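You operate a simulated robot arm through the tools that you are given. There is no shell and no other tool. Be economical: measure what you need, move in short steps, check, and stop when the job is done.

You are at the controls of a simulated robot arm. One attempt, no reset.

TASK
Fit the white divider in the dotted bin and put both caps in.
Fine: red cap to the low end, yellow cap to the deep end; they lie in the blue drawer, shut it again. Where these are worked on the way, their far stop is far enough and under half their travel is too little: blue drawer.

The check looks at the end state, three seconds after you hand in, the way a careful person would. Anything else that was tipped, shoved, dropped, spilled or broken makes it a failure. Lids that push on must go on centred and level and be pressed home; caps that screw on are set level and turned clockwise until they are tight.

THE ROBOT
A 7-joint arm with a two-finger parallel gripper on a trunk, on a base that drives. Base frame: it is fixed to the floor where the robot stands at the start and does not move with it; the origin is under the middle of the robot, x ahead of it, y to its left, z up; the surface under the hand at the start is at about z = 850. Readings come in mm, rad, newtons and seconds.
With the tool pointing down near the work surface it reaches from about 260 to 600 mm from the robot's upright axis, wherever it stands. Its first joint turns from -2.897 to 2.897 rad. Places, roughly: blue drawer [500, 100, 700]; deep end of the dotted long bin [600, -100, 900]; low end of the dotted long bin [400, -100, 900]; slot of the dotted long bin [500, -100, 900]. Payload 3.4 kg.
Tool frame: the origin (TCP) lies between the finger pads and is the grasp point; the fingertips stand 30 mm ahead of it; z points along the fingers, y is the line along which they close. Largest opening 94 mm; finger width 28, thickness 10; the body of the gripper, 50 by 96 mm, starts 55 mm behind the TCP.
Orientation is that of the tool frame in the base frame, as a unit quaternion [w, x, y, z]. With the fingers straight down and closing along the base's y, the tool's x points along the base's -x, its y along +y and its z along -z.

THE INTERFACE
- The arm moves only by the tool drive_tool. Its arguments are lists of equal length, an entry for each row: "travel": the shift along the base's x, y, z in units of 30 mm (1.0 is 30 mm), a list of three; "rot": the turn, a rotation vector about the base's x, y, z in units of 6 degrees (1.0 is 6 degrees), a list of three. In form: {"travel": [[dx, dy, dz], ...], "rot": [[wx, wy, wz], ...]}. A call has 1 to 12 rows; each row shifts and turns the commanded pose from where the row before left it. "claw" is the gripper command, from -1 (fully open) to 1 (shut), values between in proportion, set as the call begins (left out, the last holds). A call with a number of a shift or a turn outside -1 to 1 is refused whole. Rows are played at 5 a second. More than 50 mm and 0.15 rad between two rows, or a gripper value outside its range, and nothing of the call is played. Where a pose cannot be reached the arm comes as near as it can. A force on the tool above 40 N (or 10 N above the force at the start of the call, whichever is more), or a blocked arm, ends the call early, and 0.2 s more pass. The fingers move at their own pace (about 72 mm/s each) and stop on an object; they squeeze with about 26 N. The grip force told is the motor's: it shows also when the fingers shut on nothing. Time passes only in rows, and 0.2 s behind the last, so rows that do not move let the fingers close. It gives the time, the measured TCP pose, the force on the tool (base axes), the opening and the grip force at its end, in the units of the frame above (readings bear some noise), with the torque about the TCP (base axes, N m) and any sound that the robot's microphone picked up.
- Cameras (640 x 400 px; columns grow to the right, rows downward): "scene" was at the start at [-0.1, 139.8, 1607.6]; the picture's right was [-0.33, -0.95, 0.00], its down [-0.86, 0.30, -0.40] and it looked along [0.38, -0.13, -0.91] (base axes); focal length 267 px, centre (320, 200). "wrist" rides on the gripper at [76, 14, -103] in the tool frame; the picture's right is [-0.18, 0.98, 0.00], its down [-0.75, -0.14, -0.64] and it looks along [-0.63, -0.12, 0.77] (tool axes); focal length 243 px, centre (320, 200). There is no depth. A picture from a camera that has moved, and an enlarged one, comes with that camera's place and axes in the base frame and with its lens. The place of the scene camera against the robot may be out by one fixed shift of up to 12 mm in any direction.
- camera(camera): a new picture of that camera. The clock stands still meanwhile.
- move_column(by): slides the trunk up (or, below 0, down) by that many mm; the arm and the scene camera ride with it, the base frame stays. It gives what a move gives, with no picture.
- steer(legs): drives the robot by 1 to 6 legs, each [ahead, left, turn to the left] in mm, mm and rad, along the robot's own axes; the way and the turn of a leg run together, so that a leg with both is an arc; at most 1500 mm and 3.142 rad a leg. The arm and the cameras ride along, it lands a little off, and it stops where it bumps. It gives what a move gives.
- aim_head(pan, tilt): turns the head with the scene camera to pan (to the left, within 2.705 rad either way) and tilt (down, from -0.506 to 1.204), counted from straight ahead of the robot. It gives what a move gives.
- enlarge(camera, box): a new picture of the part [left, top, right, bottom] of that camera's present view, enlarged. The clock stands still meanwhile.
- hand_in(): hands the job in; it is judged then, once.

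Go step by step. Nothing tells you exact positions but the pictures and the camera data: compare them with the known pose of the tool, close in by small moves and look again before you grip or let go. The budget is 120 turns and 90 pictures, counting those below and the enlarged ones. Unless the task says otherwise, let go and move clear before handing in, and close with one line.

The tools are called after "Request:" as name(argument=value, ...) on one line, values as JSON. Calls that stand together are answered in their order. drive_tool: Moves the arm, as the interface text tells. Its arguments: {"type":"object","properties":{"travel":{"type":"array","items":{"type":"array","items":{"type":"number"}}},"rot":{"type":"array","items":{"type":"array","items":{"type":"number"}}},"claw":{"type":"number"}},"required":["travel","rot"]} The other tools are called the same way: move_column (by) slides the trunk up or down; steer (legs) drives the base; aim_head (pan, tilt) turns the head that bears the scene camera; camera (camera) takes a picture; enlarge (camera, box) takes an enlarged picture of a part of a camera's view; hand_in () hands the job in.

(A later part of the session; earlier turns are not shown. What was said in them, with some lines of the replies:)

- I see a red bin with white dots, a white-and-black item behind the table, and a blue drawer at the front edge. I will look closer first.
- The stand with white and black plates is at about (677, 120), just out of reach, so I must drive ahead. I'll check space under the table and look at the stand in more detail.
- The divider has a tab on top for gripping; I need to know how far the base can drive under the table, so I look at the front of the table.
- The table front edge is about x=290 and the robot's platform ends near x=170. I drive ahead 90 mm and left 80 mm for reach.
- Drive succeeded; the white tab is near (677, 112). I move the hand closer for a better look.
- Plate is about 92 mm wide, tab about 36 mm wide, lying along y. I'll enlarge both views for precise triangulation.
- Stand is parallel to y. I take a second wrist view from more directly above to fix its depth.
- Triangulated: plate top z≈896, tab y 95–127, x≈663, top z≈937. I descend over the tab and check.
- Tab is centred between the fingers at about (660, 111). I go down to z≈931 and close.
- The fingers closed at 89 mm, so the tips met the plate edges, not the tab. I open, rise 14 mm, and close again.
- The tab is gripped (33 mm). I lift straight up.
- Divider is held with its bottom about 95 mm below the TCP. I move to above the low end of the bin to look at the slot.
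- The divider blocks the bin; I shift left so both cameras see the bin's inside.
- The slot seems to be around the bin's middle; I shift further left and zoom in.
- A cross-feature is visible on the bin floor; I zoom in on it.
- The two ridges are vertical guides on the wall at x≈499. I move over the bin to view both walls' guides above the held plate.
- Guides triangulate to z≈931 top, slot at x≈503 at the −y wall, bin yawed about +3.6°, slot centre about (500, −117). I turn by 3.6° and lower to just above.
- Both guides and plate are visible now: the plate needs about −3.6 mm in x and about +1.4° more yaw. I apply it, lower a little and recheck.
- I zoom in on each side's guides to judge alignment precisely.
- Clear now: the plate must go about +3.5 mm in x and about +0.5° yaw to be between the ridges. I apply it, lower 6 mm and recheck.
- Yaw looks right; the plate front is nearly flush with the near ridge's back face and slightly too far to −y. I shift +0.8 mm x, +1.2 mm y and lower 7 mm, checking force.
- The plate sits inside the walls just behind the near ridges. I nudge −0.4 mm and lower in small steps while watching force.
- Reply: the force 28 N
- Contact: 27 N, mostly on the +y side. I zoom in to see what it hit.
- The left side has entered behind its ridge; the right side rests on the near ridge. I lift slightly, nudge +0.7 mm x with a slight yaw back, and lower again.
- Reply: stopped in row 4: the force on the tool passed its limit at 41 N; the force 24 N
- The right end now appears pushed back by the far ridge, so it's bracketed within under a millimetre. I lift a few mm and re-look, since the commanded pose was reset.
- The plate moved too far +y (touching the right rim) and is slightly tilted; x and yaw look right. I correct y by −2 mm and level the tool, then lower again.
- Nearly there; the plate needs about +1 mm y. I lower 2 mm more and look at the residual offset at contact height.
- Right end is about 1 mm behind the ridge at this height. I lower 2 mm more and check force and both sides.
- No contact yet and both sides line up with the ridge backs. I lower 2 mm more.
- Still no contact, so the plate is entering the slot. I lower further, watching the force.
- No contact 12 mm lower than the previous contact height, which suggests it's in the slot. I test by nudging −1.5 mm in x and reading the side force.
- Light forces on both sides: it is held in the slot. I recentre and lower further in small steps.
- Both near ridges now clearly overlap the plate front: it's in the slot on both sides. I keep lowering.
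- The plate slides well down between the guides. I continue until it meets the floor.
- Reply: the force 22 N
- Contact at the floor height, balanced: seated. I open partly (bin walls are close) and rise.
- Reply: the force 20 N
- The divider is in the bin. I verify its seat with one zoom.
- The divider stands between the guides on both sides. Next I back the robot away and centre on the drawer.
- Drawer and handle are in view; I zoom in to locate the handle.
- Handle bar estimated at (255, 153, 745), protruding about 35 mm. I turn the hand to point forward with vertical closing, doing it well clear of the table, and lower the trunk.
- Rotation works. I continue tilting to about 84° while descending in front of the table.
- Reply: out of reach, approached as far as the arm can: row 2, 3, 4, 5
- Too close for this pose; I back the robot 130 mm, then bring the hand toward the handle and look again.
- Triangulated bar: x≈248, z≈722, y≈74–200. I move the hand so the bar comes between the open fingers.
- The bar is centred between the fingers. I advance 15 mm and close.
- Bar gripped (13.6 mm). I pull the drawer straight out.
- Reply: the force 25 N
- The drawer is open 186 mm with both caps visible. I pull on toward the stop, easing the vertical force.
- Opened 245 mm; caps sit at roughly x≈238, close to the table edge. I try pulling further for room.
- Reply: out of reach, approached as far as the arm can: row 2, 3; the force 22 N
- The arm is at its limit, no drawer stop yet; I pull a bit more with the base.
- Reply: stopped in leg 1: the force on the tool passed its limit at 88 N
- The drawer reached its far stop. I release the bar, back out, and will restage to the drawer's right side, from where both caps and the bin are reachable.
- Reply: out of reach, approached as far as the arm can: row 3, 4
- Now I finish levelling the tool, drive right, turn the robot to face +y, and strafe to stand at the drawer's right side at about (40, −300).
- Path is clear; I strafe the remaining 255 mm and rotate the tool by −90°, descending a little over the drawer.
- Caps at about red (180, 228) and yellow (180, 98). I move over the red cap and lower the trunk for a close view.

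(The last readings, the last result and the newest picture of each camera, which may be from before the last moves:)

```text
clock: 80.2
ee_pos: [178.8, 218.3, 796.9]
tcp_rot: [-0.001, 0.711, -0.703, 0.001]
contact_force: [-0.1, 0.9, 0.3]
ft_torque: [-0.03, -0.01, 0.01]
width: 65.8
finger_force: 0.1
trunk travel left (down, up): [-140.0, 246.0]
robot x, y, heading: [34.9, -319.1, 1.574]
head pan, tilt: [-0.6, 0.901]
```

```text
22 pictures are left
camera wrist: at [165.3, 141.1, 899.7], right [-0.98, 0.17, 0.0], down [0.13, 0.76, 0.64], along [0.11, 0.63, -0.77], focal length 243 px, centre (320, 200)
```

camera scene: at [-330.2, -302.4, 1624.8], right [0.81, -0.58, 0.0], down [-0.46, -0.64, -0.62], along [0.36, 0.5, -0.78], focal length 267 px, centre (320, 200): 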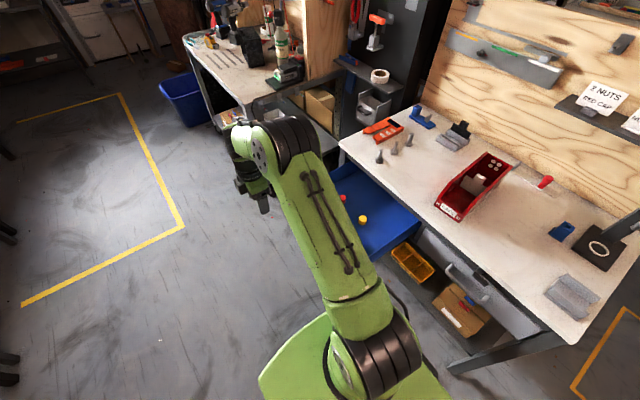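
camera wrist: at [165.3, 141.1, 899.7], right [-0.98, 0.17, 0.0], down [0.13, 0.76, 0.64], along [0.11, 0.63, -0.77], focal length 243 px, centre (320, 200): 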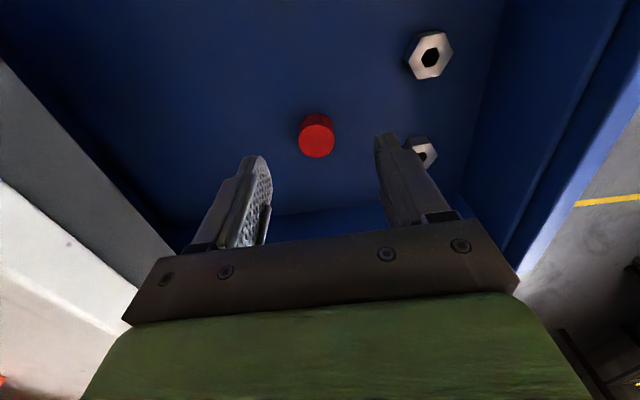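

The cap is deeper, near (187, 247, top ≈678). I move over it and step lower for another look.

Request:
drive_tool(travel=[[0.27, 0.8, -0.5], [0, 0, -0.6], [0, 0, -0.6]], rot=[[0, 0, 0], [0, 0, 0], [0, 0, 0]])

Request:
camera(camera="wrist")

```text
clock: 81.0
ee_pos: [186.2, 242.2, 745.2]
tcp_rot: [0.0, 0.711, -0.703, 0.0]
contact_force: [0.1, 0.5, 0.0]
ft_torque: [0.02, -0.01, -0.04]
width: 65.8
finger_force: 0.0
trunk travel left (down, up): [-140.0, 246.0]
robot x, y, heading: [35.2, -317.0, 1.569]
head pan, tilt: [-0.6, 0.901]
```

```text
21 pictures are left
camera wrist: at [173.1, 164.3, 847.7], right [-0.98, 0.17, 0.0], down [0.13, 0.76, 0.64], along [0.11, 0.63, -0.77], focal length 243 px, centre (320, 200)
```

wrist: 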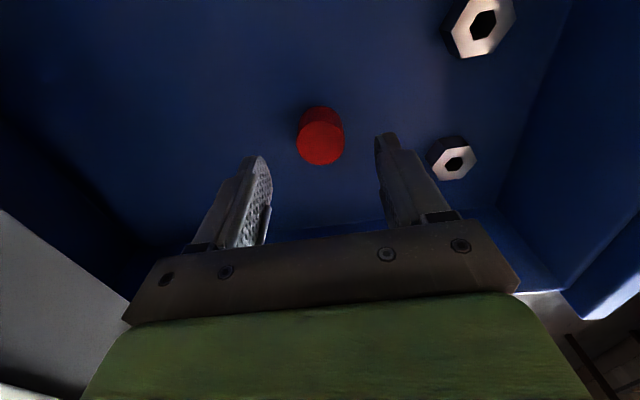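

Red cap: centre (187, 246), top ≈682, floor ≈657. I descend to z≈692 and grip.

Request:
drive_tool(travel=[[0.02, 0.11, -0.6], [0, 0, -0.6], [0, 0, -0.55]], rot=[[0, 0, 0], [0, 0, 0], [0, 0, 0]])

Request:
camera(camera="wrist")

```text
clock: 81.8
ee_pos: [186.2, 246.1, 695.7]
tcp_rot: [-0.003, 0.71, -0.704, -0.001]
contact_force: [0.1, -4.2, 20.7]
ft_torque: [-0.35, 0.73, 0.04]
width: 65.5
finger_force: 0.0
trunk travel left (down, up): [-140.0, 246.0]
robot x, y, heading: [36.5, -315.6, 1.576]
head pan, tilt: [-0.6, 0.901]
```

```text
20 pictures are left
camera wrist: at [172.5, 167.2, 798.5], right [-0.98, 0.17, 0.0], down [0.13, 0.75, 0.65], along [0.11, 0.64, -0.76], focal length 243 px, centre (320, 200)
```

wrist: 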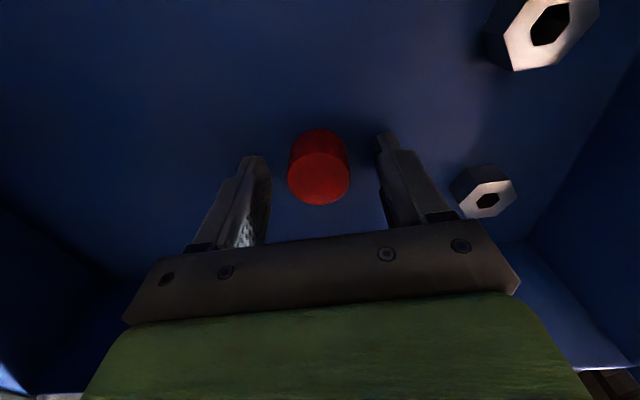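

The finger tip touched the drawer floor (z≈665). I raise 3 mm and close on the cap.

Request:
drive_tool(travel=[[0, -0.05, 0.2], [0, 0, 0]], rot=[[0, 0, 0], [0, 0, 0]])

Request:
drive_tool(travel=[[0, 0, 0], [0, 0, 0], [0, 0, 0], [0, 0, 0]], rot=[[0, 0, 0], [0, 0, 0], [0, 0, 0], [0, 0, 0]], claw=1)

```text
clock: 82.4
ee_pos: [186.4, 243.8, 698.1]
tcp_rot: [-0.001, 0.711, -0.703, 0.001]
contact_force: [0.1, 1.1, -0.1]
ft_torque: [0.0, -0.01, -0.01]
width: 65.6
finger_force: 0.1
trunk travel left (down, up): [-140.0, 246.0]
robot x, y, heading: [35.4, -316.7, 1.574]
head pan, tilt: [-0.6, 0.901]
```

```text
clock: 83.4
ee_pos: [187.3, 244.0, 699.2]
tcp_rot: [-0.001, 0.711, -0.703, 0.0]
contact_force: [1.2, 0.7, 2.4]
ft_torque: [-0.02, -0.13, 0.01]
width: 30.1
finger_force: 26.4
trunk travel left (down, up): [-140.0, 246.0]
robot x, y, heading: [35.1, -318.9, 1.579]
head pan, tilt: [-0.6, 0.901]
```

Red cap gripped (30 mm). I lift it out, raise the trunk, and carry it over to the bin's low end.

Request:
drive_tool(travel=[[0, 0, 0.5], [0, 0, 1], [0, 0, 1]], rot=[[0, 0, 0], [0, 0, 0], [0, 0, 0]])

Request:
move_column(by=240)

Request:
drive_tool(travel=[[0.3, -0.9, 0.8], [0.3, -0.9, 0.8], [0.5, -0.95, 0.5], [0.6, -0.95, 0], [0.6, -0.95, 0], [0.6, -0.95, 0], [0.6, -0.95, 0], [0.6, -0.95, 0], [0.8, -0.95, 0], [0.8, -0.95, 0], [0.8, -0.95, 0], [0.8, -0.9, 0]], rot=[[0, 0, 0], [0, 0, 0], [0, 0, 0], [0, 0, 0], [0, 0, 0], [0, 0, 0], [0, 0, 0], [0, 0, 0], [0, 0, 0], [0, 0, 0], [0, 0, 0], [0, 0, 0]])

Request:
camera(camera="wrist")

```text
clock: 84.2
ee_pos: [185.3, 241.4, 773.6]
tcp_rot: [0.0, 0.711, -0.704, 0.001]
contact_force: [-0.1, 0.4, 0.0]
ft_torque: [0.01, -0.01, 0.0]
width: 30.2
finger_force: 26.5
trunk travel left (down, up): [-140.0, 246.0]
robot x, y, heading: [36.3, -318.9, 1.572]
head pan, tilt: [-0.6, 0.901]
```

```text
clock: 86.7
ee_pos: [185.7, 241.2, 1013.0]
tcp_rot: [-0.001, 0.712, -0.702, 0.001]
contact_force: [0.0, 0.8, -0.5]
ft_torque: [-0.01, -0.01, 0.02]
width: 29.8
finger_force: 26.1
trunk travel left (down, up): [-380.0, 6.0]
robot x, y, heading: [38.3, -314.6, 1.57]
head pan, tilt: [-0.6, 0.901]
```

```text
clock: 89.3
ee_pos: [404.9, -96.0, 1072.7]
tcp_rot: [0.001, 0.711, -0.703, 0.0]
contact_force: [-0.3, 0.0, -1.0]
ft_torque: [0.02, 0.05, 0.02]
width: 30.0
finger_force: 26.1
trunk travel left (down, up): [-380.0, 6.0]
robot x, y, heading: [39.8, -316.4, 1.572]
head pan, tilt: [-0.6, 0.901]
```

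```text
19 pictures are left
camera wrist: at [392.4, -173.7, 1176.0], right [-0.99, 0.17, 0.0], down [0.13, 0.75, 0.64], along [0.11, 0.63, -0.77], focal length 243 px, centre (320, 200)
```

wrist: 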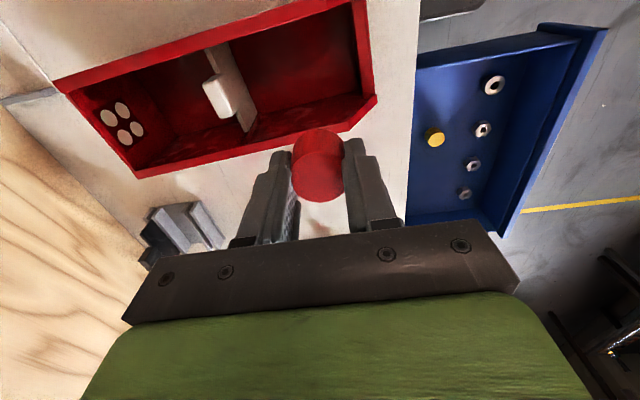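

The low compartment spans x≈365–494. I move above its centre (428, −122) and descend partway.

Request:
drive_tool(travel=[[0.77, -0.88, 0], [0, 0, -0.9], [0, 0, -0.9], [0, 0, -0.9]], rot=[[0, 0, 0], [0, 0, 0], [0, 0, 0], [0, 0, 0]])

Request:
camera(camera="wrist")

```text
clock: 90.3
ee_pos: [424.8, -122.6, 993.6]
tcp_rot: [0.0, 0.711, -0.704, 0.001]
contact_force: [-0.1, -0.5, -1.1]
ft_torque: [0.0, 0.06, -0.01]
width: 30.0
finger_force: 26.3
trunk travel left (down, up): [-380.0, 6.0]
robot x, y, heading: [39.0, -316.6, 1.573]
head pan, tilt: [-0.6, 0.901]
```

```text
18 pictures are left
camera wrist: at [413.0, -199.9, 1096.0], right [-0.98, 0.17, 0.0], down [0.13, 0.76, 0.64], along [0.11, 0.63, -0.77], focal length 243 px, centre (320, 200)
```

wrist: 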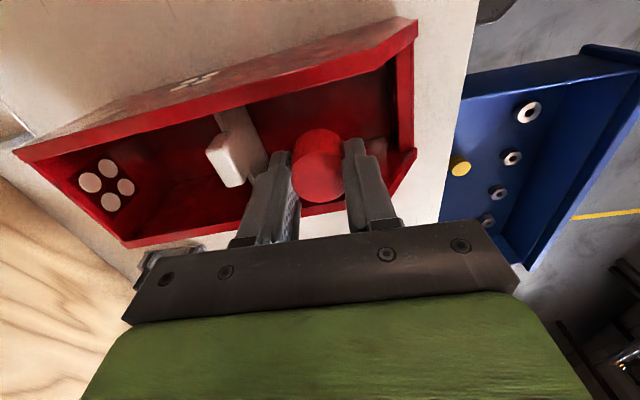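

Aligned over the low compartment. I lower it to near the floor.

Request:
drive_tool(travel=[[0, 0, -0.8], [0, 0, -0.8], [0, 0, -0.8], [0, 0, -0.5], [0, 0, -0.2], [0, 0, -0.15], [0, 0, -0.1]], rot=[[0, 0, 0], [0, 0, 0], [0, 0, 0], [0, 0, 0], [0, 0, 0], [0, 0, 0], [0, 0, 0]])

```text
clock: 91.9
ee_pos: [426.8, -123.4, 893.5]
tcp_rot: [-0.001, 0.71, -0.704, 0.0]
contact_force: [0.1, 0.4, -0.3]
ft_torque: [0.0, 0.01, -0.01]
width: 29.9
finger_force: 26.4
trunk travel left (down, up): [-380.0, 6.0]
robot x, y, heading: [39.2, -320.6, 1.573]
head pan, tilt: [-0.6, 0.901]
```

Request:
drive_tool(travel=[[0, 0, -0.07], [0, 0, -0.07], [0, 0, -0.07]], rot=[[0, 0, 0], [0, 0, 0], [0, 0, 0]])

```text
clock: 92.7
ee_pos: [428.5, -122.7, 888.1]
tcp_rot: [-0.001, 0.711, -0.703, 0.001]
contact_force: [1.3, -2.6, 6.3]
ft_torque: [-0.04, -0.07, 0.01]
width: 29.8
finger_force: 26.3
trunk travel left (down, up): [-380.0, 6.0]
robot x, y, heading: [36.3, -321.3, 1.571]
head pan, tilt: [-0.6, 0.901]
```

The cap touches the bin floor (6 N). I open partway and rise, then head back toward the yellow cap.

Request:
drive_tool(travel=[[0, 0, 0], [0, 0, 0], [0, 0, 0]], rot=[[0, 0, 0], [0, 0, 0], [0, 0, 0]], claw=-0.17)

Request:
drive_tool(travel=[[0, 0, 0.5], [0, 0, 1], [0, 0, 1], [0, 0, 1], [0, 0, 1], [0, 0, 1], [0, 0, 0.8]], rot=[[0, 0, 0], [0, 0, 0], [0, 0, 0], [0, 0, 0], [0, 0, 0], [0, 0, 0], [0, 0, 0]])

Request:
camera(camera="wrist")

```text
clock: 93.5
ee_pos: [428.8, -122.3, 886.7]
tcp_rot: [-0.001, 0.711, -0.703, 0.001]
contact_force: [0.1, -0.7, 0.1]
ft_torque: [0.02, 0.02, 0.01]
width: 54.8
finger_force: 0.0
trunk travel left (down, up): [-380.0, 6.0]
robot x, y, heading: [35.6, -322.1, 1.572]
head pan, tilt: [-0.6, 0.901]
```

```text
clock: 95.1
ee_pos: [427.2, -122.5, 1076.1]
tcp_rot: [0.0, 0.711, -0.703, 0.0]
contact_force: [0.7, 0.2, -0.7]
ft_torque: [0.01, 0.0, 0.0]
width: 54.7
finger_force: 0.0
trunk travel left (down, up): [-380.0, 6.0]
robot x, y, heading: [34.9, -314.9, 1.574]
head pan, tilt: [-0.6, 0.901]
```

```text
17 pictures are left
camera wrist: at [413.5, -201.1, 1179.2], right [-0.98, 0.17, 0.0], down [0.13, 0.76, 0.64], along [0.11, 0.63, -0.77], focal length 243 px, centre (320, 200)
```

wrist: 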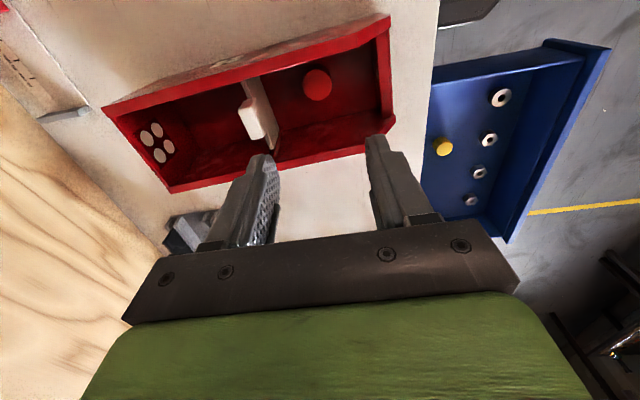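

Red cap lies in the low end. I go back above the yellow cap at about (188, 100) and lower the trunk for a look.

Request:
drive_tool(travel=[[-0.885, 0.8, 0], [-0.885, 0.8, 0], [-0.885, 0.8, 0], [-0.885, 0.8, 0], [-0.885, 0.8, 0], [-0.885, 0.8, 0], [-0.885, 0.8, 0], [-0.885, 0.8, 0], [-0.885, 0.8, 0]], rot=[[0, 0, 0], [0, 0, 0], [0, 0, 0], [0, 0, 0], [0, 0, 0], [0, 0, 0], [0, 0, 0], [0, 0, 0], [0, 0, 0]], claw=-0.4)

Request:
move_column(by=-300)

Request:
camera(camera="wrist")

```text
clock: 97.1
ee_pos: [187.8, 93.4, 1074.5]
tcp_rot: [0.001, 0.711, -0.703, 0.001]
contact_force: [-0.1, -0.8, -0.4]
ft_torque: [-0.02, -0.01, -0.02]
width: 65.5
finger_force: 0.0
trunk travel left (down, up): [-380.0, 6.0]
robot x, y, heading: [33.8, -316.4, 1.571]
head pan, tilt: [-0.6, 0.901]
```

```text
clock: 100.1
ee_pos: [187.0, 92.3, 774.4]
tcp_rot: [-0.001, 0.711, -0.703, 0.001]
contact_force: [-0.3, 0.0, -0.2]
ft_torque: [0.01, 0.02, -0.01]
width: 65.8
finger_force: 0.2
trunk travel left (down, up): [-80.0, 306.0]
robot x, y, heading: [36.7, -318.1, 1.575]
head pan, tilt: [-0.6, 0.901]
```

```text
16 pictures are left
camera wrist: at [173.7, 15.4, 877.2], right [-0.98, 0.17, 0.0], down [0.13, 0.76, 0.64], along [0.11, 0.63, -0.77], focal length 243 px, centre (320, 200)
```

wrist: 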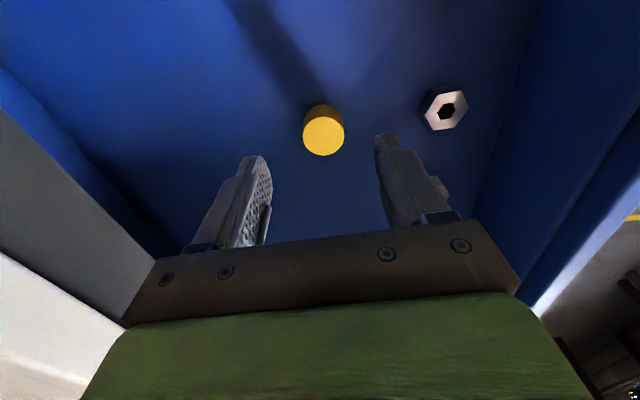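

Yellow cap at (186, 102). I descend to the same grip height (z≈698) and close.

Request:
drive_tool(travel=[[-0.03, 0.34, -0.5], [0, 0, -0.9], [0, 0, -0.9], [0, 0, -0.23]], rot=[[0, 0, 0], [0, 0, 0], [0, 0, 0], [0, 0, 0]])

Request:
camera(camera="wrist")

```text
clock: 101.1
ee_pos: [187.2, 103.1, 698.0]
tcp_rot: [-0.001, 0.712, -0.702, 0.001]
contact_force: [-0.1, 0.6, -0.2]
ft_torque: [0.01, -0.01, 0.0]
width: 66.1
finger_force: 0.1
trunk travel left (down, up): [-80.0, 306.0]
robot x, y, heading: [37.8, -317.4, 1.572]
head pan, tilt: [-0.6, 0.901]
```

```text
15 pictures are left
camera wrist: at [173.6, 25.8, 801.1], right [-0.98, 0.17, 0.0], down [0.13, 0.76, 0.64], along [0.11, 0.63, -0.77], focal length 243 px, centre (320, 200)
```

wrist: 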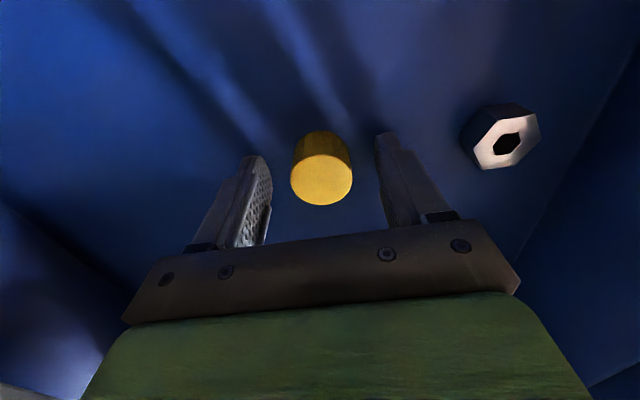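

The view matches the earlier grip of the red cap. I close and lift, then raise the trunk.

Request:
drive_tool(travel=[[0, 0, 0], [0, 0, 0], [0, 0, 0], [0, 0, 0]], rot=[[0, 0, 0], [0, 0, 0], [0, 0, 0], [0, 0, 0]], claw=1)

Request:
drive_tool(travel=[[0, 0, 0.5], [0, 0, 1], [0, 0, 1]], rot=[[0, 0, 0], [0, 0, 0], [0, 0, 0]])

Request:
move_column(by=300)

```text
clock: 102.1
ee_pos: [187.7, 103.7, 698.8]
tcp_rot: [0.0, 0.712, -0.703, 0.0]
contact_force: [-0.1, 1.5, 5.8]
ft_torque: [-0.02, -0.03, -0.02]
width: 29.4
finger_force: 26.0
trunk travel left (down, up): [-80.0, 306.0]
robot x, y, heading: [37.9, -318.0, 1.573]
head pan, tilt: [-0.6, 0.901]
```

```text
clock: 102.9
ee_pos: [188.2, 100.4, 772.3]
tcp_rot: [-0.001, 0.711, -0.703, 0.001]
contact_force: [1.3, -0.3, 0.4]
ft_torque: [-0.04, 0.0, -0.03]
width: 30.0
finger_force: 26.1
trunk travel left (down, up): [-80.0, 306.0]
robot x, y, heading: [39.4, -318.8, 1.569]
head pan, tilt: [-0.6, 0.901]
```

```text
clock: 105.9
ee_pos: [187.5, 101.5, 1072.1]
tcp_rot: [-0.001, 0.711, -0.704, 0.001]
contact_force: [0.2, -1.0, -0.6]
ft_torque: [0.0, 0.01, 0.02]
width: 29.8
finger_force: 26.6
trunk travel left (down, up): [-380.0, 6.0]
robot x, y, heading: [35.0, -321.3, 1.574]
head pan, tilt: [-0.6, 0.901]
```

Yellow cap held. I carry it over the bin's deep end at about (563, −112).

Request:
drive_tool(travel=[[0.97, -0.55, 0], [0.97, -0.55, 0], [0.97, -0.55, 0], [0.97, -0.55, 0], [0.97, -0.55, 0], [0.97, -0.55, 0], [0.97, -0.55, 0], [0.97, -0.55, 0], [0.97, -0.55, 0], [0.97, -0.55, 0], [0.97, -0.55, 0], [0.97, -0.55, 0]], rot=[[0, 0, 0], [0, 0, 0], [0, 0, 0], [0, 0, 0], [0, 0, 0], [0, 0, 0], [0, 0, 0], [0, 0, 0], [0, 0, 0], [0, 0, 0], [0, 0, 0], [0, 0, 0]])

Request:
drive_tool(travel=[[0.87, -0.5, 0], [0, 0, -0.9], [0, 0, -0.9]], rot=[[0, 0, 0], [0, 0, 0], [0, 0, 0]])

Request:
camera(camera="wrist")

```text
clock: 108.5
ee_pos: [538.0, -100.4, 1072.8]
tcp_rot: [0.0, 0.711, -0.703, -0.001]
contact_force: [-0.1, 0.1, -0.8]
ft_torque: [-0.01, -0.01, -0.01]
width: 30.1
finger_force: 25.6
trunk travel left (down, up): [-380.0, 6.0]
robot x, y, heading: [37.3, -319.4, 1.572]
head pan, tilt: [-0.6, 0.901]
```

```text
clock: 109.3
ee_pos: [561.6, -112.6, 1018.7]
tcp_rot: [-0.001, 0.712, -0.702, 0.0]
contact_force: [-0.2, -0.3, 0.7]
ft_torque: [0.01, -0.01, 0.0]
width: 30.0
finger_force: 26.4
trunk travel left (down, up): [-380.0, 6.0]
robot x, y, heading: [36.1, -316.5, 1.573]
head pan, tilt: [-0.6, 0.901]
```

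```text
14 pictures are left
camera wrist: at [549.1, -189.7, 1121.8], right [-0.99, 0.17, 0.0], down [0.13, 0.76, 0.64], along [0.11, 0.63, -0.77], focal length 243 px, centre (320, 200)
```

wrist: 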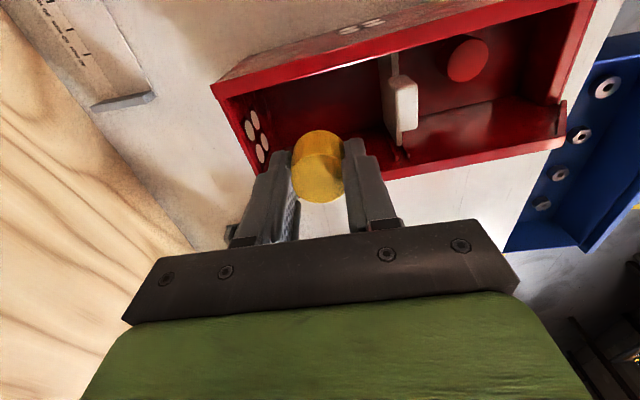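

Centred over the deep compartment; I shift +6 mm for clearance from the tab and lower.

Request:
drive_tool(travel=[[0.2, 0, -0.8], [0, 0, -0.9], [0, 0, -0.9], [0, 0, -0.9], [0, 0, -0.5], [0, 0, -0.15]], rot=[[0, 0, 0], [0, 0, 0], [0, 0, 0], [0, 0, 0], [0, 0, 0], [0, 0, 0]])

Request:
camera(camera="wrist")

```text
clock: 110.7
ee_pos: [566.0, -114.5, 894.8]
tcp_rot: [-0.001, 0.711, -0.703, 0.0]
contact_force: [0.3, 0.1, -0.9]
ft_torque: [0.02, -0.01, -0.01]
width: 29.9
finger_force: 26.3
trunk travel left (down, up): [-380.0, 6.0]
robot x, y, heading: [38.3, -318.5, 1.576]
head pan, tilt: [-0.6, 0.901]
```

```text
13 pictures are left
camera wrist: at [553.0, -192.1, 998.4], right [-0.98, 0.17, 0.0], down [0.13, 0.76, 0.64], along [0.11, 0.63, -0.77], focal length 243 px, centre (320, 200)
```

wrist: 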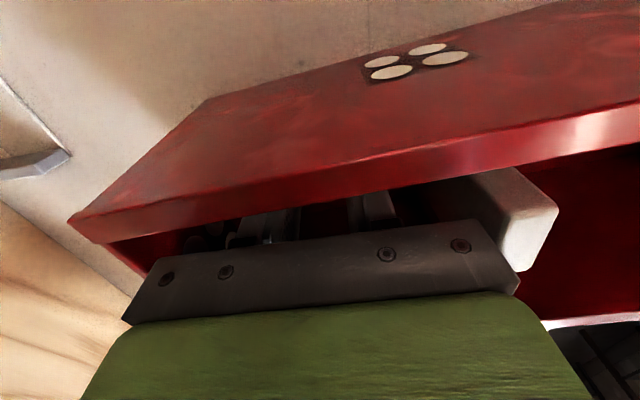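

Close to the tab but no contact. I lower the last millimetres gently.

Request:
drive_tool(travel=[[0.07, 0.03, 0], [0, 0, -0.1], [0, 0, -0.1]], rot=[[0, 0, 0], [0, 0, 0], [0, 0, 0]])

```text
clock: 111.5
ee_pos: [564.1, -114.5, 890.1]
tcp_rot: [-0.001, 0.712, -0.702, 0.0]
contact_force: [0.1, 0.2, -0.7]
ft_torque: [0.02, 0.01, -0.03]
width: 30.1
finger_force: 26.0
out of reach, approached as far as the arm can: row 1
trunk travel left (down, up): [-380.0, 6.0]
robot x, y, heading: [38.8, -319.7, 1.569]
head pan, tilt: [-0.6, 0.901]
```

At the reach limit but nearly down; one more small step, then release.

Request:
drive_tool(travel=[[0, 0, -0.07], [0, 0, -0.03]], rot=[[0, 0, 0], [0, 0, 0]])

Request:
drive_tool(travel=[[0, 0, 0], [0, 0, 0], [0, 0, 0]], rot=[[0, 0, 0], [0, 0, 0], [0, 0, 0]], claw=-0.1)

Request:
drive_tool(travel=[[0, 0, 0.3], [0, 0, 0.7], [0, 0, 1], [0, 0, 1], [0, 0, 1], [0, 0, 1], [0, 0, 1]], rot=[[0, 0, 0], [0, 0, 0], [0, 0, 0], [0, 0, 0], [0, 0, 0], [0, 0, 0], [0, 0, 0]])

Request:
camera(camera="wrist")

```text
clock: 112.1
ee_pos: [564.7, -115.7, 889.8]
tcp_rot: [-0.001, 0.711, -0.703, 0.001]
contact_force: [-0.4, 0.0, 1.0]
ft_torque: [0.01, 0.01, -0.02]
width: 30.0
finger_force: 26.0
out of reach, approached as far as the arm can: row 1
trunk travel left (down, up): [-380.0, 6.0]
robot x, y, heading: [36.1, -314.1, 1.575]
head pan, tilt: [-0.6, 0.901]
```

```text
clock: 112.9
ee_pos: [565.0, -113.7, 889.2]
tcp_rot: [-0.001, 0.711, -0.703, 0.001]
contact_force: [-0.3, 0.3, 0.0]
ft_torque: [0.03, 0.03, -0.01]
width: 51.6
finger_force: 0.0
trunk travel left (down, up): [-380.0, 6.0]
robot x, y, heading: [34.6, -316.9, 1.565]
head pan, tilt: [-0.6, 0.901]
```

```text
clock: 114.5
ee_pos: [563.9, -113.9, 1067.5]
tcp_rot: [0.0, 0.711, -0.703, 0.001]
contact_force: [0.4, 0.3, -0.1]
ft_torque: [0.0, -0.02, -0.01]
width: 51.6
finger_force: 0.0
trunk travel left (down, up): [-380.0, 6.0]
robot x, y, heading: [38.1, -314.8, 1.578]
head pan, tilt: [-0.6, 0.901]
```

```text
12 pictures are left
camera wrist: at [549.5, -191.6, 1171.3], right [-0.98, 0.17, 0.0], down [0.13, 0.76, 0.64], along [0.11, 0.63, -0.77], focal length 243 px, centre (320, 200)
```

wrist: 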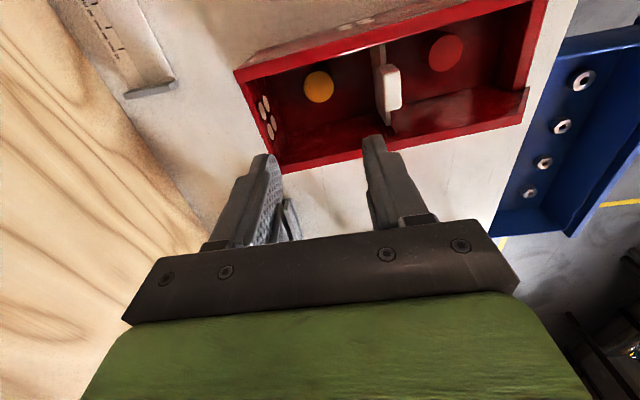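

Divider and both caps are in place. Now I close the fingers and move to in front of the open drawer's handle to push it shut.

Request:
drive_tool(travel=[[-0.93, 0.346, 0], [-0.93, 0.346, 0], [-0.93, 0.346, 0], [-0.93, 0.346, 0], [-0.93, 0.346, 0], [-0.93, 0.346, 0], [-0.93, 0.346, 0], [-0.93, 0.346, 0], [-0.93, 0.346, 0], [-0.93, 0.346, 0], [-0.93, 0.346, 0], [-0.93, 0.346, 0]], rot=[[0, 0, -0.63], [0, 0, -0.63], [0, 0, -0.63], [0, 0, -0.63], [0, 0, -0.63], [0, 0, -0.63], [0, 0, -0.63], [0, 0, -0.63], [0, 0, -0.63], [0, 0, -0.63], [0, 0, -0.63], [0, 0, -0.63]], claw=1)

Request:
drive_tool(travel=[[-0.93, 0.346, 0], [-0.93, 0.346, 0], [-0.93, 0.346, 0], [-0.93, 0.346, 0], [-0.93, 0.346, 0], [-0.93, 0.346, 0], [-0.93, 0.346, 0], [-0.93, 0.346, 0], [-0.93, 0.346, 0], [-0.93, 0.346, 0], [-0.93, 0.346, 0], [-0.93, 0.346, 0]], rot=[[0, 0, -0.63], [0, 0, -0.63], [0, 0, -0.63], [0, 0, -0.63], [0, 0, -0.63], [0, 0, -0.63], [0, 0, -0.63], [0, 0, -0.63], [0, 0, -0.63], [0, 0, -0.63], [0, 0, -0.63], [0, 0, -0.63]])

Request:
camera(camera="wrist")

```text
clock: 117.1
ee_pos: [228.2, 11.6, 1069.1]
tcp_rot: [0.0, -0.384, 0.923, -0.001]
contact_force: [0.2, 0.2, 0.2]
ft_torque: [-0.05, -0.02, -0.03]
width: 0.1
finger_force: 25.7
trunk travel left (down, up): [-380.0, 6.0]
robot x, y, heading: [36.6, -314.7, 1.573]
head pan, tilt: [-0.6, 0.901]
```

```text
clock: 119.7
ee_pos: [-104.2, 138.5, 1068.5]
tcp_rot: [-0.001, 0.001, 1.0, 0.0]
contact_force: [-0.1, 0.8, -0.6]
ft_torque: [0.02, -0.04, 0.02]
width: 0.0
finger_force: 25.9
trunk travel left (down, up): [-380.0, 6.0]
robot x, y, heading: [36.0, -316.9, 1.572]
head pan, tilt: [-0.6, 0.901]
```

```text
11 pictures are left
camera wrist: at [-181.4, 151.2, 1171.5], right [0.19, 0.98, 0.0], down [0.75, -0.14, 0.64], along [0.63, -0.12, -0.77], focal length 243 px, centre (320, 200)
```

wrist: 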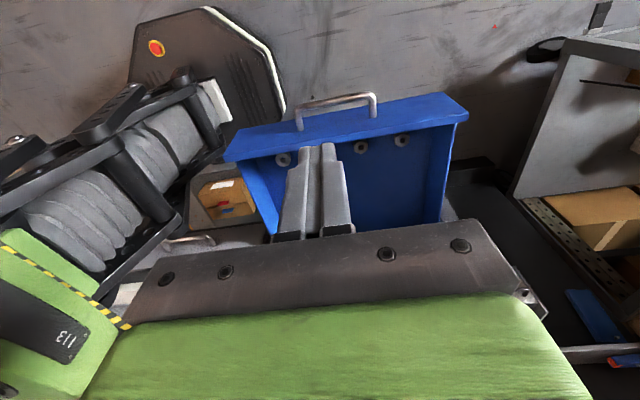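

I lower the trunk so the closed fingers stand in front of the handle bar.

Request:
move_column(by=-340)

Request:
camera(camera="wrist")

```text
clock: 123.1
ee_pos: [-103.3, 137.6, 728.4]
tcp_rot: [0.0, 0.001, 1.0, -0.001]
contact_force: [-0.4, 0.3, 0.2]
ft_torque: [-0.04, 0.0, 0.0]
width: 0.0
finger_force: 25.8
trunk travel left (down, up): [-40.0, 346.0]
robot x, y, heading: [34.8, -319.7, 1.572]
head pan, tilt: [-0.6, 0.901]
```

```text
10 pictures are left
camera wrist: at [-180.3, 150.6, 831.1], right [0.19, 0.98, 0.0], down [0.75, -0.14, 0.64], along [0.63, -0.12, -0.77], focal length 243 px, centre (320, 200)
```

wrist: 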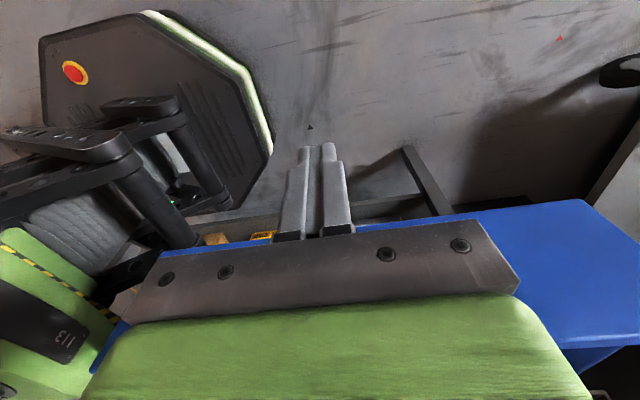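

Fingers stand before the bar at the right height. I push along +x in moderate rows.

Request:
drive_tool(travel=[[0.5, 0, 0], [0.5, 0, 0], [0.5, 0, 0], [0.5, 0, 0], [0.6, 0, 0], [0.6, 0, 0], [0.6, 0, 0], [0.6, 0, 0], [0.6, 0, 0], [0.6, 0, 0], [0.6, 0, 0], [0.6, 0, 0]], rot=[[0, 0, 0], [0, 0, 0], [0, 0, 0], [0, 0, 0], [0, 0, 0], [0, 0, 0], [0, 0, 0], [0, 0, 0], [0, 0, 0], [0, 0, 0], [0, 0, 0], [0, 0, 0]])

Request:
aim_head(pan=-0.3, tilt=0.8)

Request:
camera(camera="scene")

```text
clock: 125.7
ee_pos: [100.6, 135.9, 727.3]
tcp_rot: [0.0, 0.001, 1.0, -0.001]
contact_force: [0.1, -0.1, 0.2]
ft_torque: [-0.01, 0.0, 0.02]
width: 0.0
finger_force: 25.9
trunk travel left (down, up): [-40.0, 346.0]
robot x, y, heading: [37.1, -317.8, 1.574]
head pan, tilt: [-0.6, 0.901]
```

```text
clock: 126.5
ee_pos: [100.9, 136.1, 728.2]
tcp_rot: [0.0, 0.001, 1.0, -0.001]
contact_force: [0.8, 0.2, 0.1]
ft_torque: [-0.01, 0.0, -0.02]
width: 0.0
finger_force: 26.1
trunk travel left (down, up): [-40.0, 346.0]
robot x, y, heading: [34.9, -319.9, 1.581]
head pan, tilt: [-0.3, 0.799]
```

```text
9 pictures are left
camera scene: at [-87.9, -293.6, 1372.3], right [0.96, -0.29, 0.0], down [-0.21, -0.69, -0.7], along [0.2, 0.67, -0.72], focal length 267 px, centre (320, 200)
```

scene: 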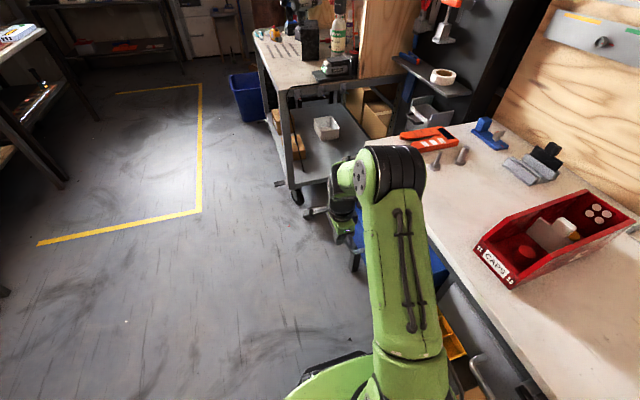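

I continue pushing toward closed and check.

Request:
drive_tool(travel=[[0.5, 0, 0], [0.5, 0, 0], [0.5, 0, 0], [0.5, 0, 0], [0.5, 0, 0], [0.5, 0, 0]], rot=[[0, 0, 0], [0, 0, 0], [0, 0, 0], [0, 0, 0], [0, 0, 0], [0, 0, 0]])

Request:
camera(camera="wrist")

```text
clock: 127.9
ee_pos: [192.1, 138.6, 728.4]
tcp_rot: [0.0, 0.001, 1.0, -0.001]
contact_force: [-0.1, 0.3, 0.3]
ft_torque: [0.02, -0.01, 0.03]
width: 0.0
finger_force: 26.3
trunk travel left (down, up): [-40.0, 346.0]
robot x, y, heading: [36.8, -321.3, 1.571]
head pan, tilt: [-0.3, 0.799]
```

```text
8 pictures are left
camera wrist: at [115.8, 151.6, 830.8], right [0.19, 0.98, 0.0], down [0.75, -0.14, 0.64], along [0.63, -0.12, -0.77], focal length 243 px, centre (320, 200)
```

wrist: 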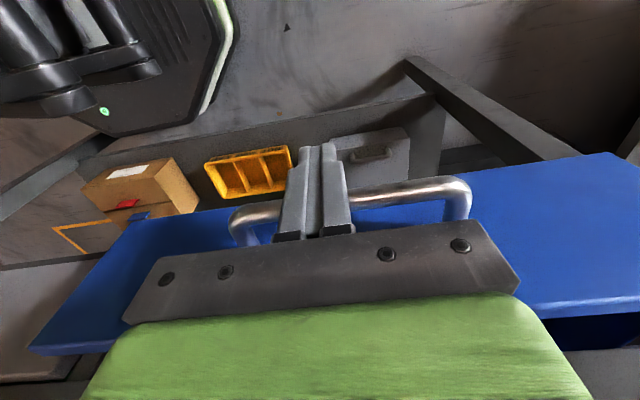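

The bar is riding against the fingers. I push the last stretch slowly until it stops.

Request:
drive_tool(travel=[[0.3, 0, 0], [0.3, 0, 0], [0.3, 0, 0], [0.2, 0, 0], [0.2, 0, 0], [0.2, 0, 0]], rot=[[0, 0, 0], [0, 0, 0], [0, 0, 0], [0, 0, 0], [0, 0, 0], [0, 0, 0]])

Request:
camera(camera="wrist")

```text
clock: 129.3
ee_pos: [235.9, 136.1, 726.9]
tcp_rot: [0.001, 0.0, 1.0, -0.001]
contact_force: [-0.6, 0.8, -1.5]
ft_torque: [0.01, 0.01, 0.0]
width: 0.1
finger_force: 25.7
trunk travel left (down, up): [-40.0, 346.0]
robot x, y, heading: [35.0, -316.4, 1.57]
head pan, tilt: [-0.3, 0.799]
```

```text
7 pictures are left
camera wrist: at [159.7, 150.0, 831.4], right [0.19, 0.98, 0.0], down [0.75, -0.14, 0.64], along [0.63, -0.12, -0.77], focal length 243 px, centre (320, 200)
```

wrist: 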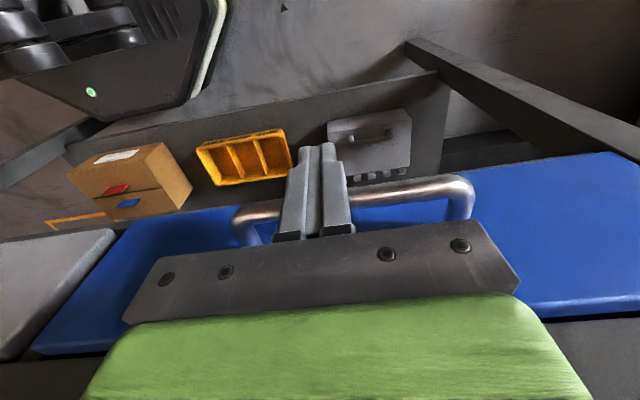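

Nearly flush but no end-stop yet; I keep pushing in small steps.

Request:
drive_tool(travel=[[0.12, 0, 0], [0.12, 0, 0], [0.12, 0, 0], [0.12, 0, 0]], rot=[[0, 0, 0], [0, 0, 0], [0, 0, 0], [0, 0, 0]])

```text
clock: 130.3
ee_pos: [240.7, 136.2, 728.2]
tcp_rot: [-0.004, -0.006, 1.0, -0.002]
contact_force: [-36.9, -8.4, 4.7]
ft_torque: [-0.45, 0.34, -0.1]
width: 0.0
finger_force: 25.6
trunk travel left (down, up): [-40.0, 346.0]
robot x, y, heading: [34.3, -318.2, 1.579]
head pan, tilt: [-0.3, 0.799]
```

37 N at bar height: the drawer is at its closed stop. I back off and check.

Request:
drive_tool(travel=[[-0.5, 0, 0], [-0.8, 0, 0], [-0.9, 0, 0], [-0.9, 0, 0], [-0.9, 0, 0]], rot=[[0, 0, 0], [0, 0, 0], [0, 0, 0], [0, 0, 0], [0, 0, 0]])

Request:
camera(camera="wrist")

```text
clock: 131.5
ee_pos: [128.8, 136.6, 727.6]
tcp_rot: [0.0, 0.001, 1.0, 0.0]
contact_force: [-0.1, -0.3, -0.4]
ft_torque: [0.03, 0.01, -0.01]
width: 0.1
finger_force: 25.8
trunk travel left (down, up): [-40.0, 346.0]
robot x, y, heading: [39.6, -315.8, 1.577]
head pan, tilt: [-0.3, 0.799]
```

```text
6 pictures are left
camera wrist: at [52.9, 150.0, 830.4], right [0.19, 0.98, 0.0], down [0.75, -0.14, 0.64], along [0.63, -0.12, -0.77], focal length 243 px, centre (320, 200)
```

wrist: 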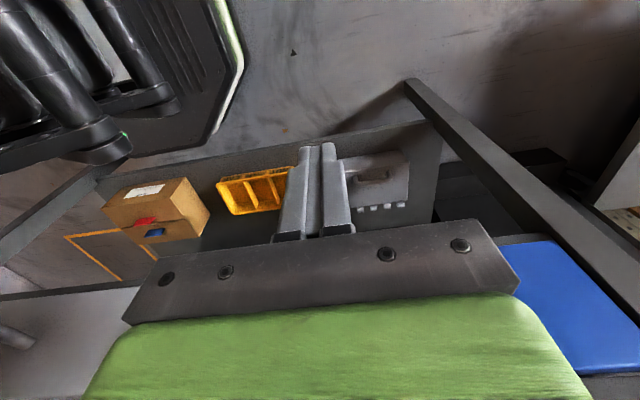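

The hand is clear. I raise the trunk and take a final overview.

Request:
move_column(by=330)

Request:
aim_head(pan=-0.9, tilt=0.9)

Request:
camera(camera="scene")

Request:
camera(camera="wrist")

```text
clock: 134.7
ee_pos: [129.3, 136.8, 1057.7]
tcp_rot: [0.0, 0.0, 1.0, -0.001]
contact_force: [-0.5, -0.6, 0.2]
ft_torque: [0.0, 0.0, 0.03]
width: 0.0
finger_force: 25.9
trunk travel left (down, up): [-370.0, 16.0]
robot x, y, heading: [32.2, -317.5, 1.577]
head pan, tilt: [-0.3, 0.799]
```

```text
clock: 135.7
ee_pos: [129.6, 136.8, 1058.5]
tcp_rot: [0.0, 0.001, 1.0, -0.001]
contact_force: [-0.3, -0.9, -0.2]
ft_torque: [-0.02, -0.01, 0.02]
width: 0.0
finger_force: 26.4
trunk travel left (down, up): [-370.0, 16.0]
robot x, y, heading: [38.7, -319.5, 1.575]
head pan, tilt: [-0.901, 0.901]
```

```text
5 pictures are left
camera scene: at [-52.6, -323.4, 1695.4], right [0.63, -0.78, 0.0], down [-0.61, -0.49, -0.62], along [0.48, 0.39, -0.78], focal length 267 px, centre (320, 200)
```

scene: 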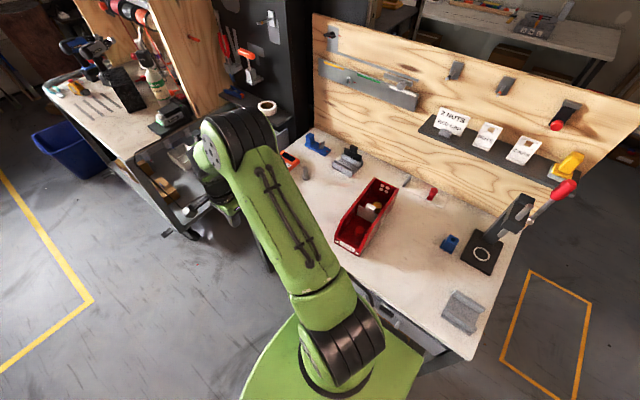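

```text
4 pictures are left
camera wrist: at [53.0, 150.1, 1161.2], right [0.19, 0.98, 0.0], down [0.75, -0.14, 0.64], along [0.63, -0.12, -0.77], focal length 243 px, centre (320, 200)
```

wrist: 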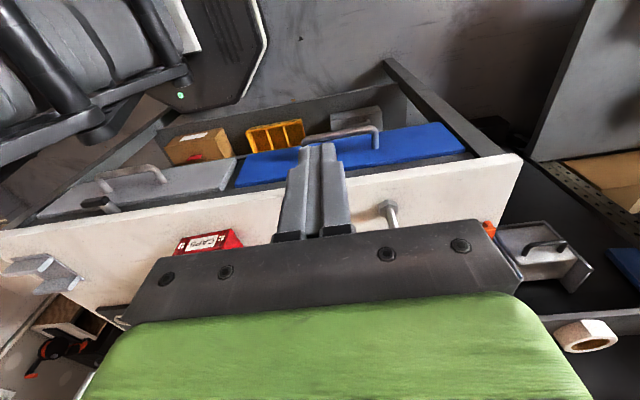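

The drawer is shut, flush with its neighbour. The divider stands in its slot, with the red cap in the low end and the yellow cap in the deep end, and the hand is clear.

Request:
hand_in()

```text
The job is handed in.
```

The job is handed in: the white divider is seated in the dotted bin's slot, the red cap is in the low end, the yellow cap is in the deep end, and the blue drawer is shut again.
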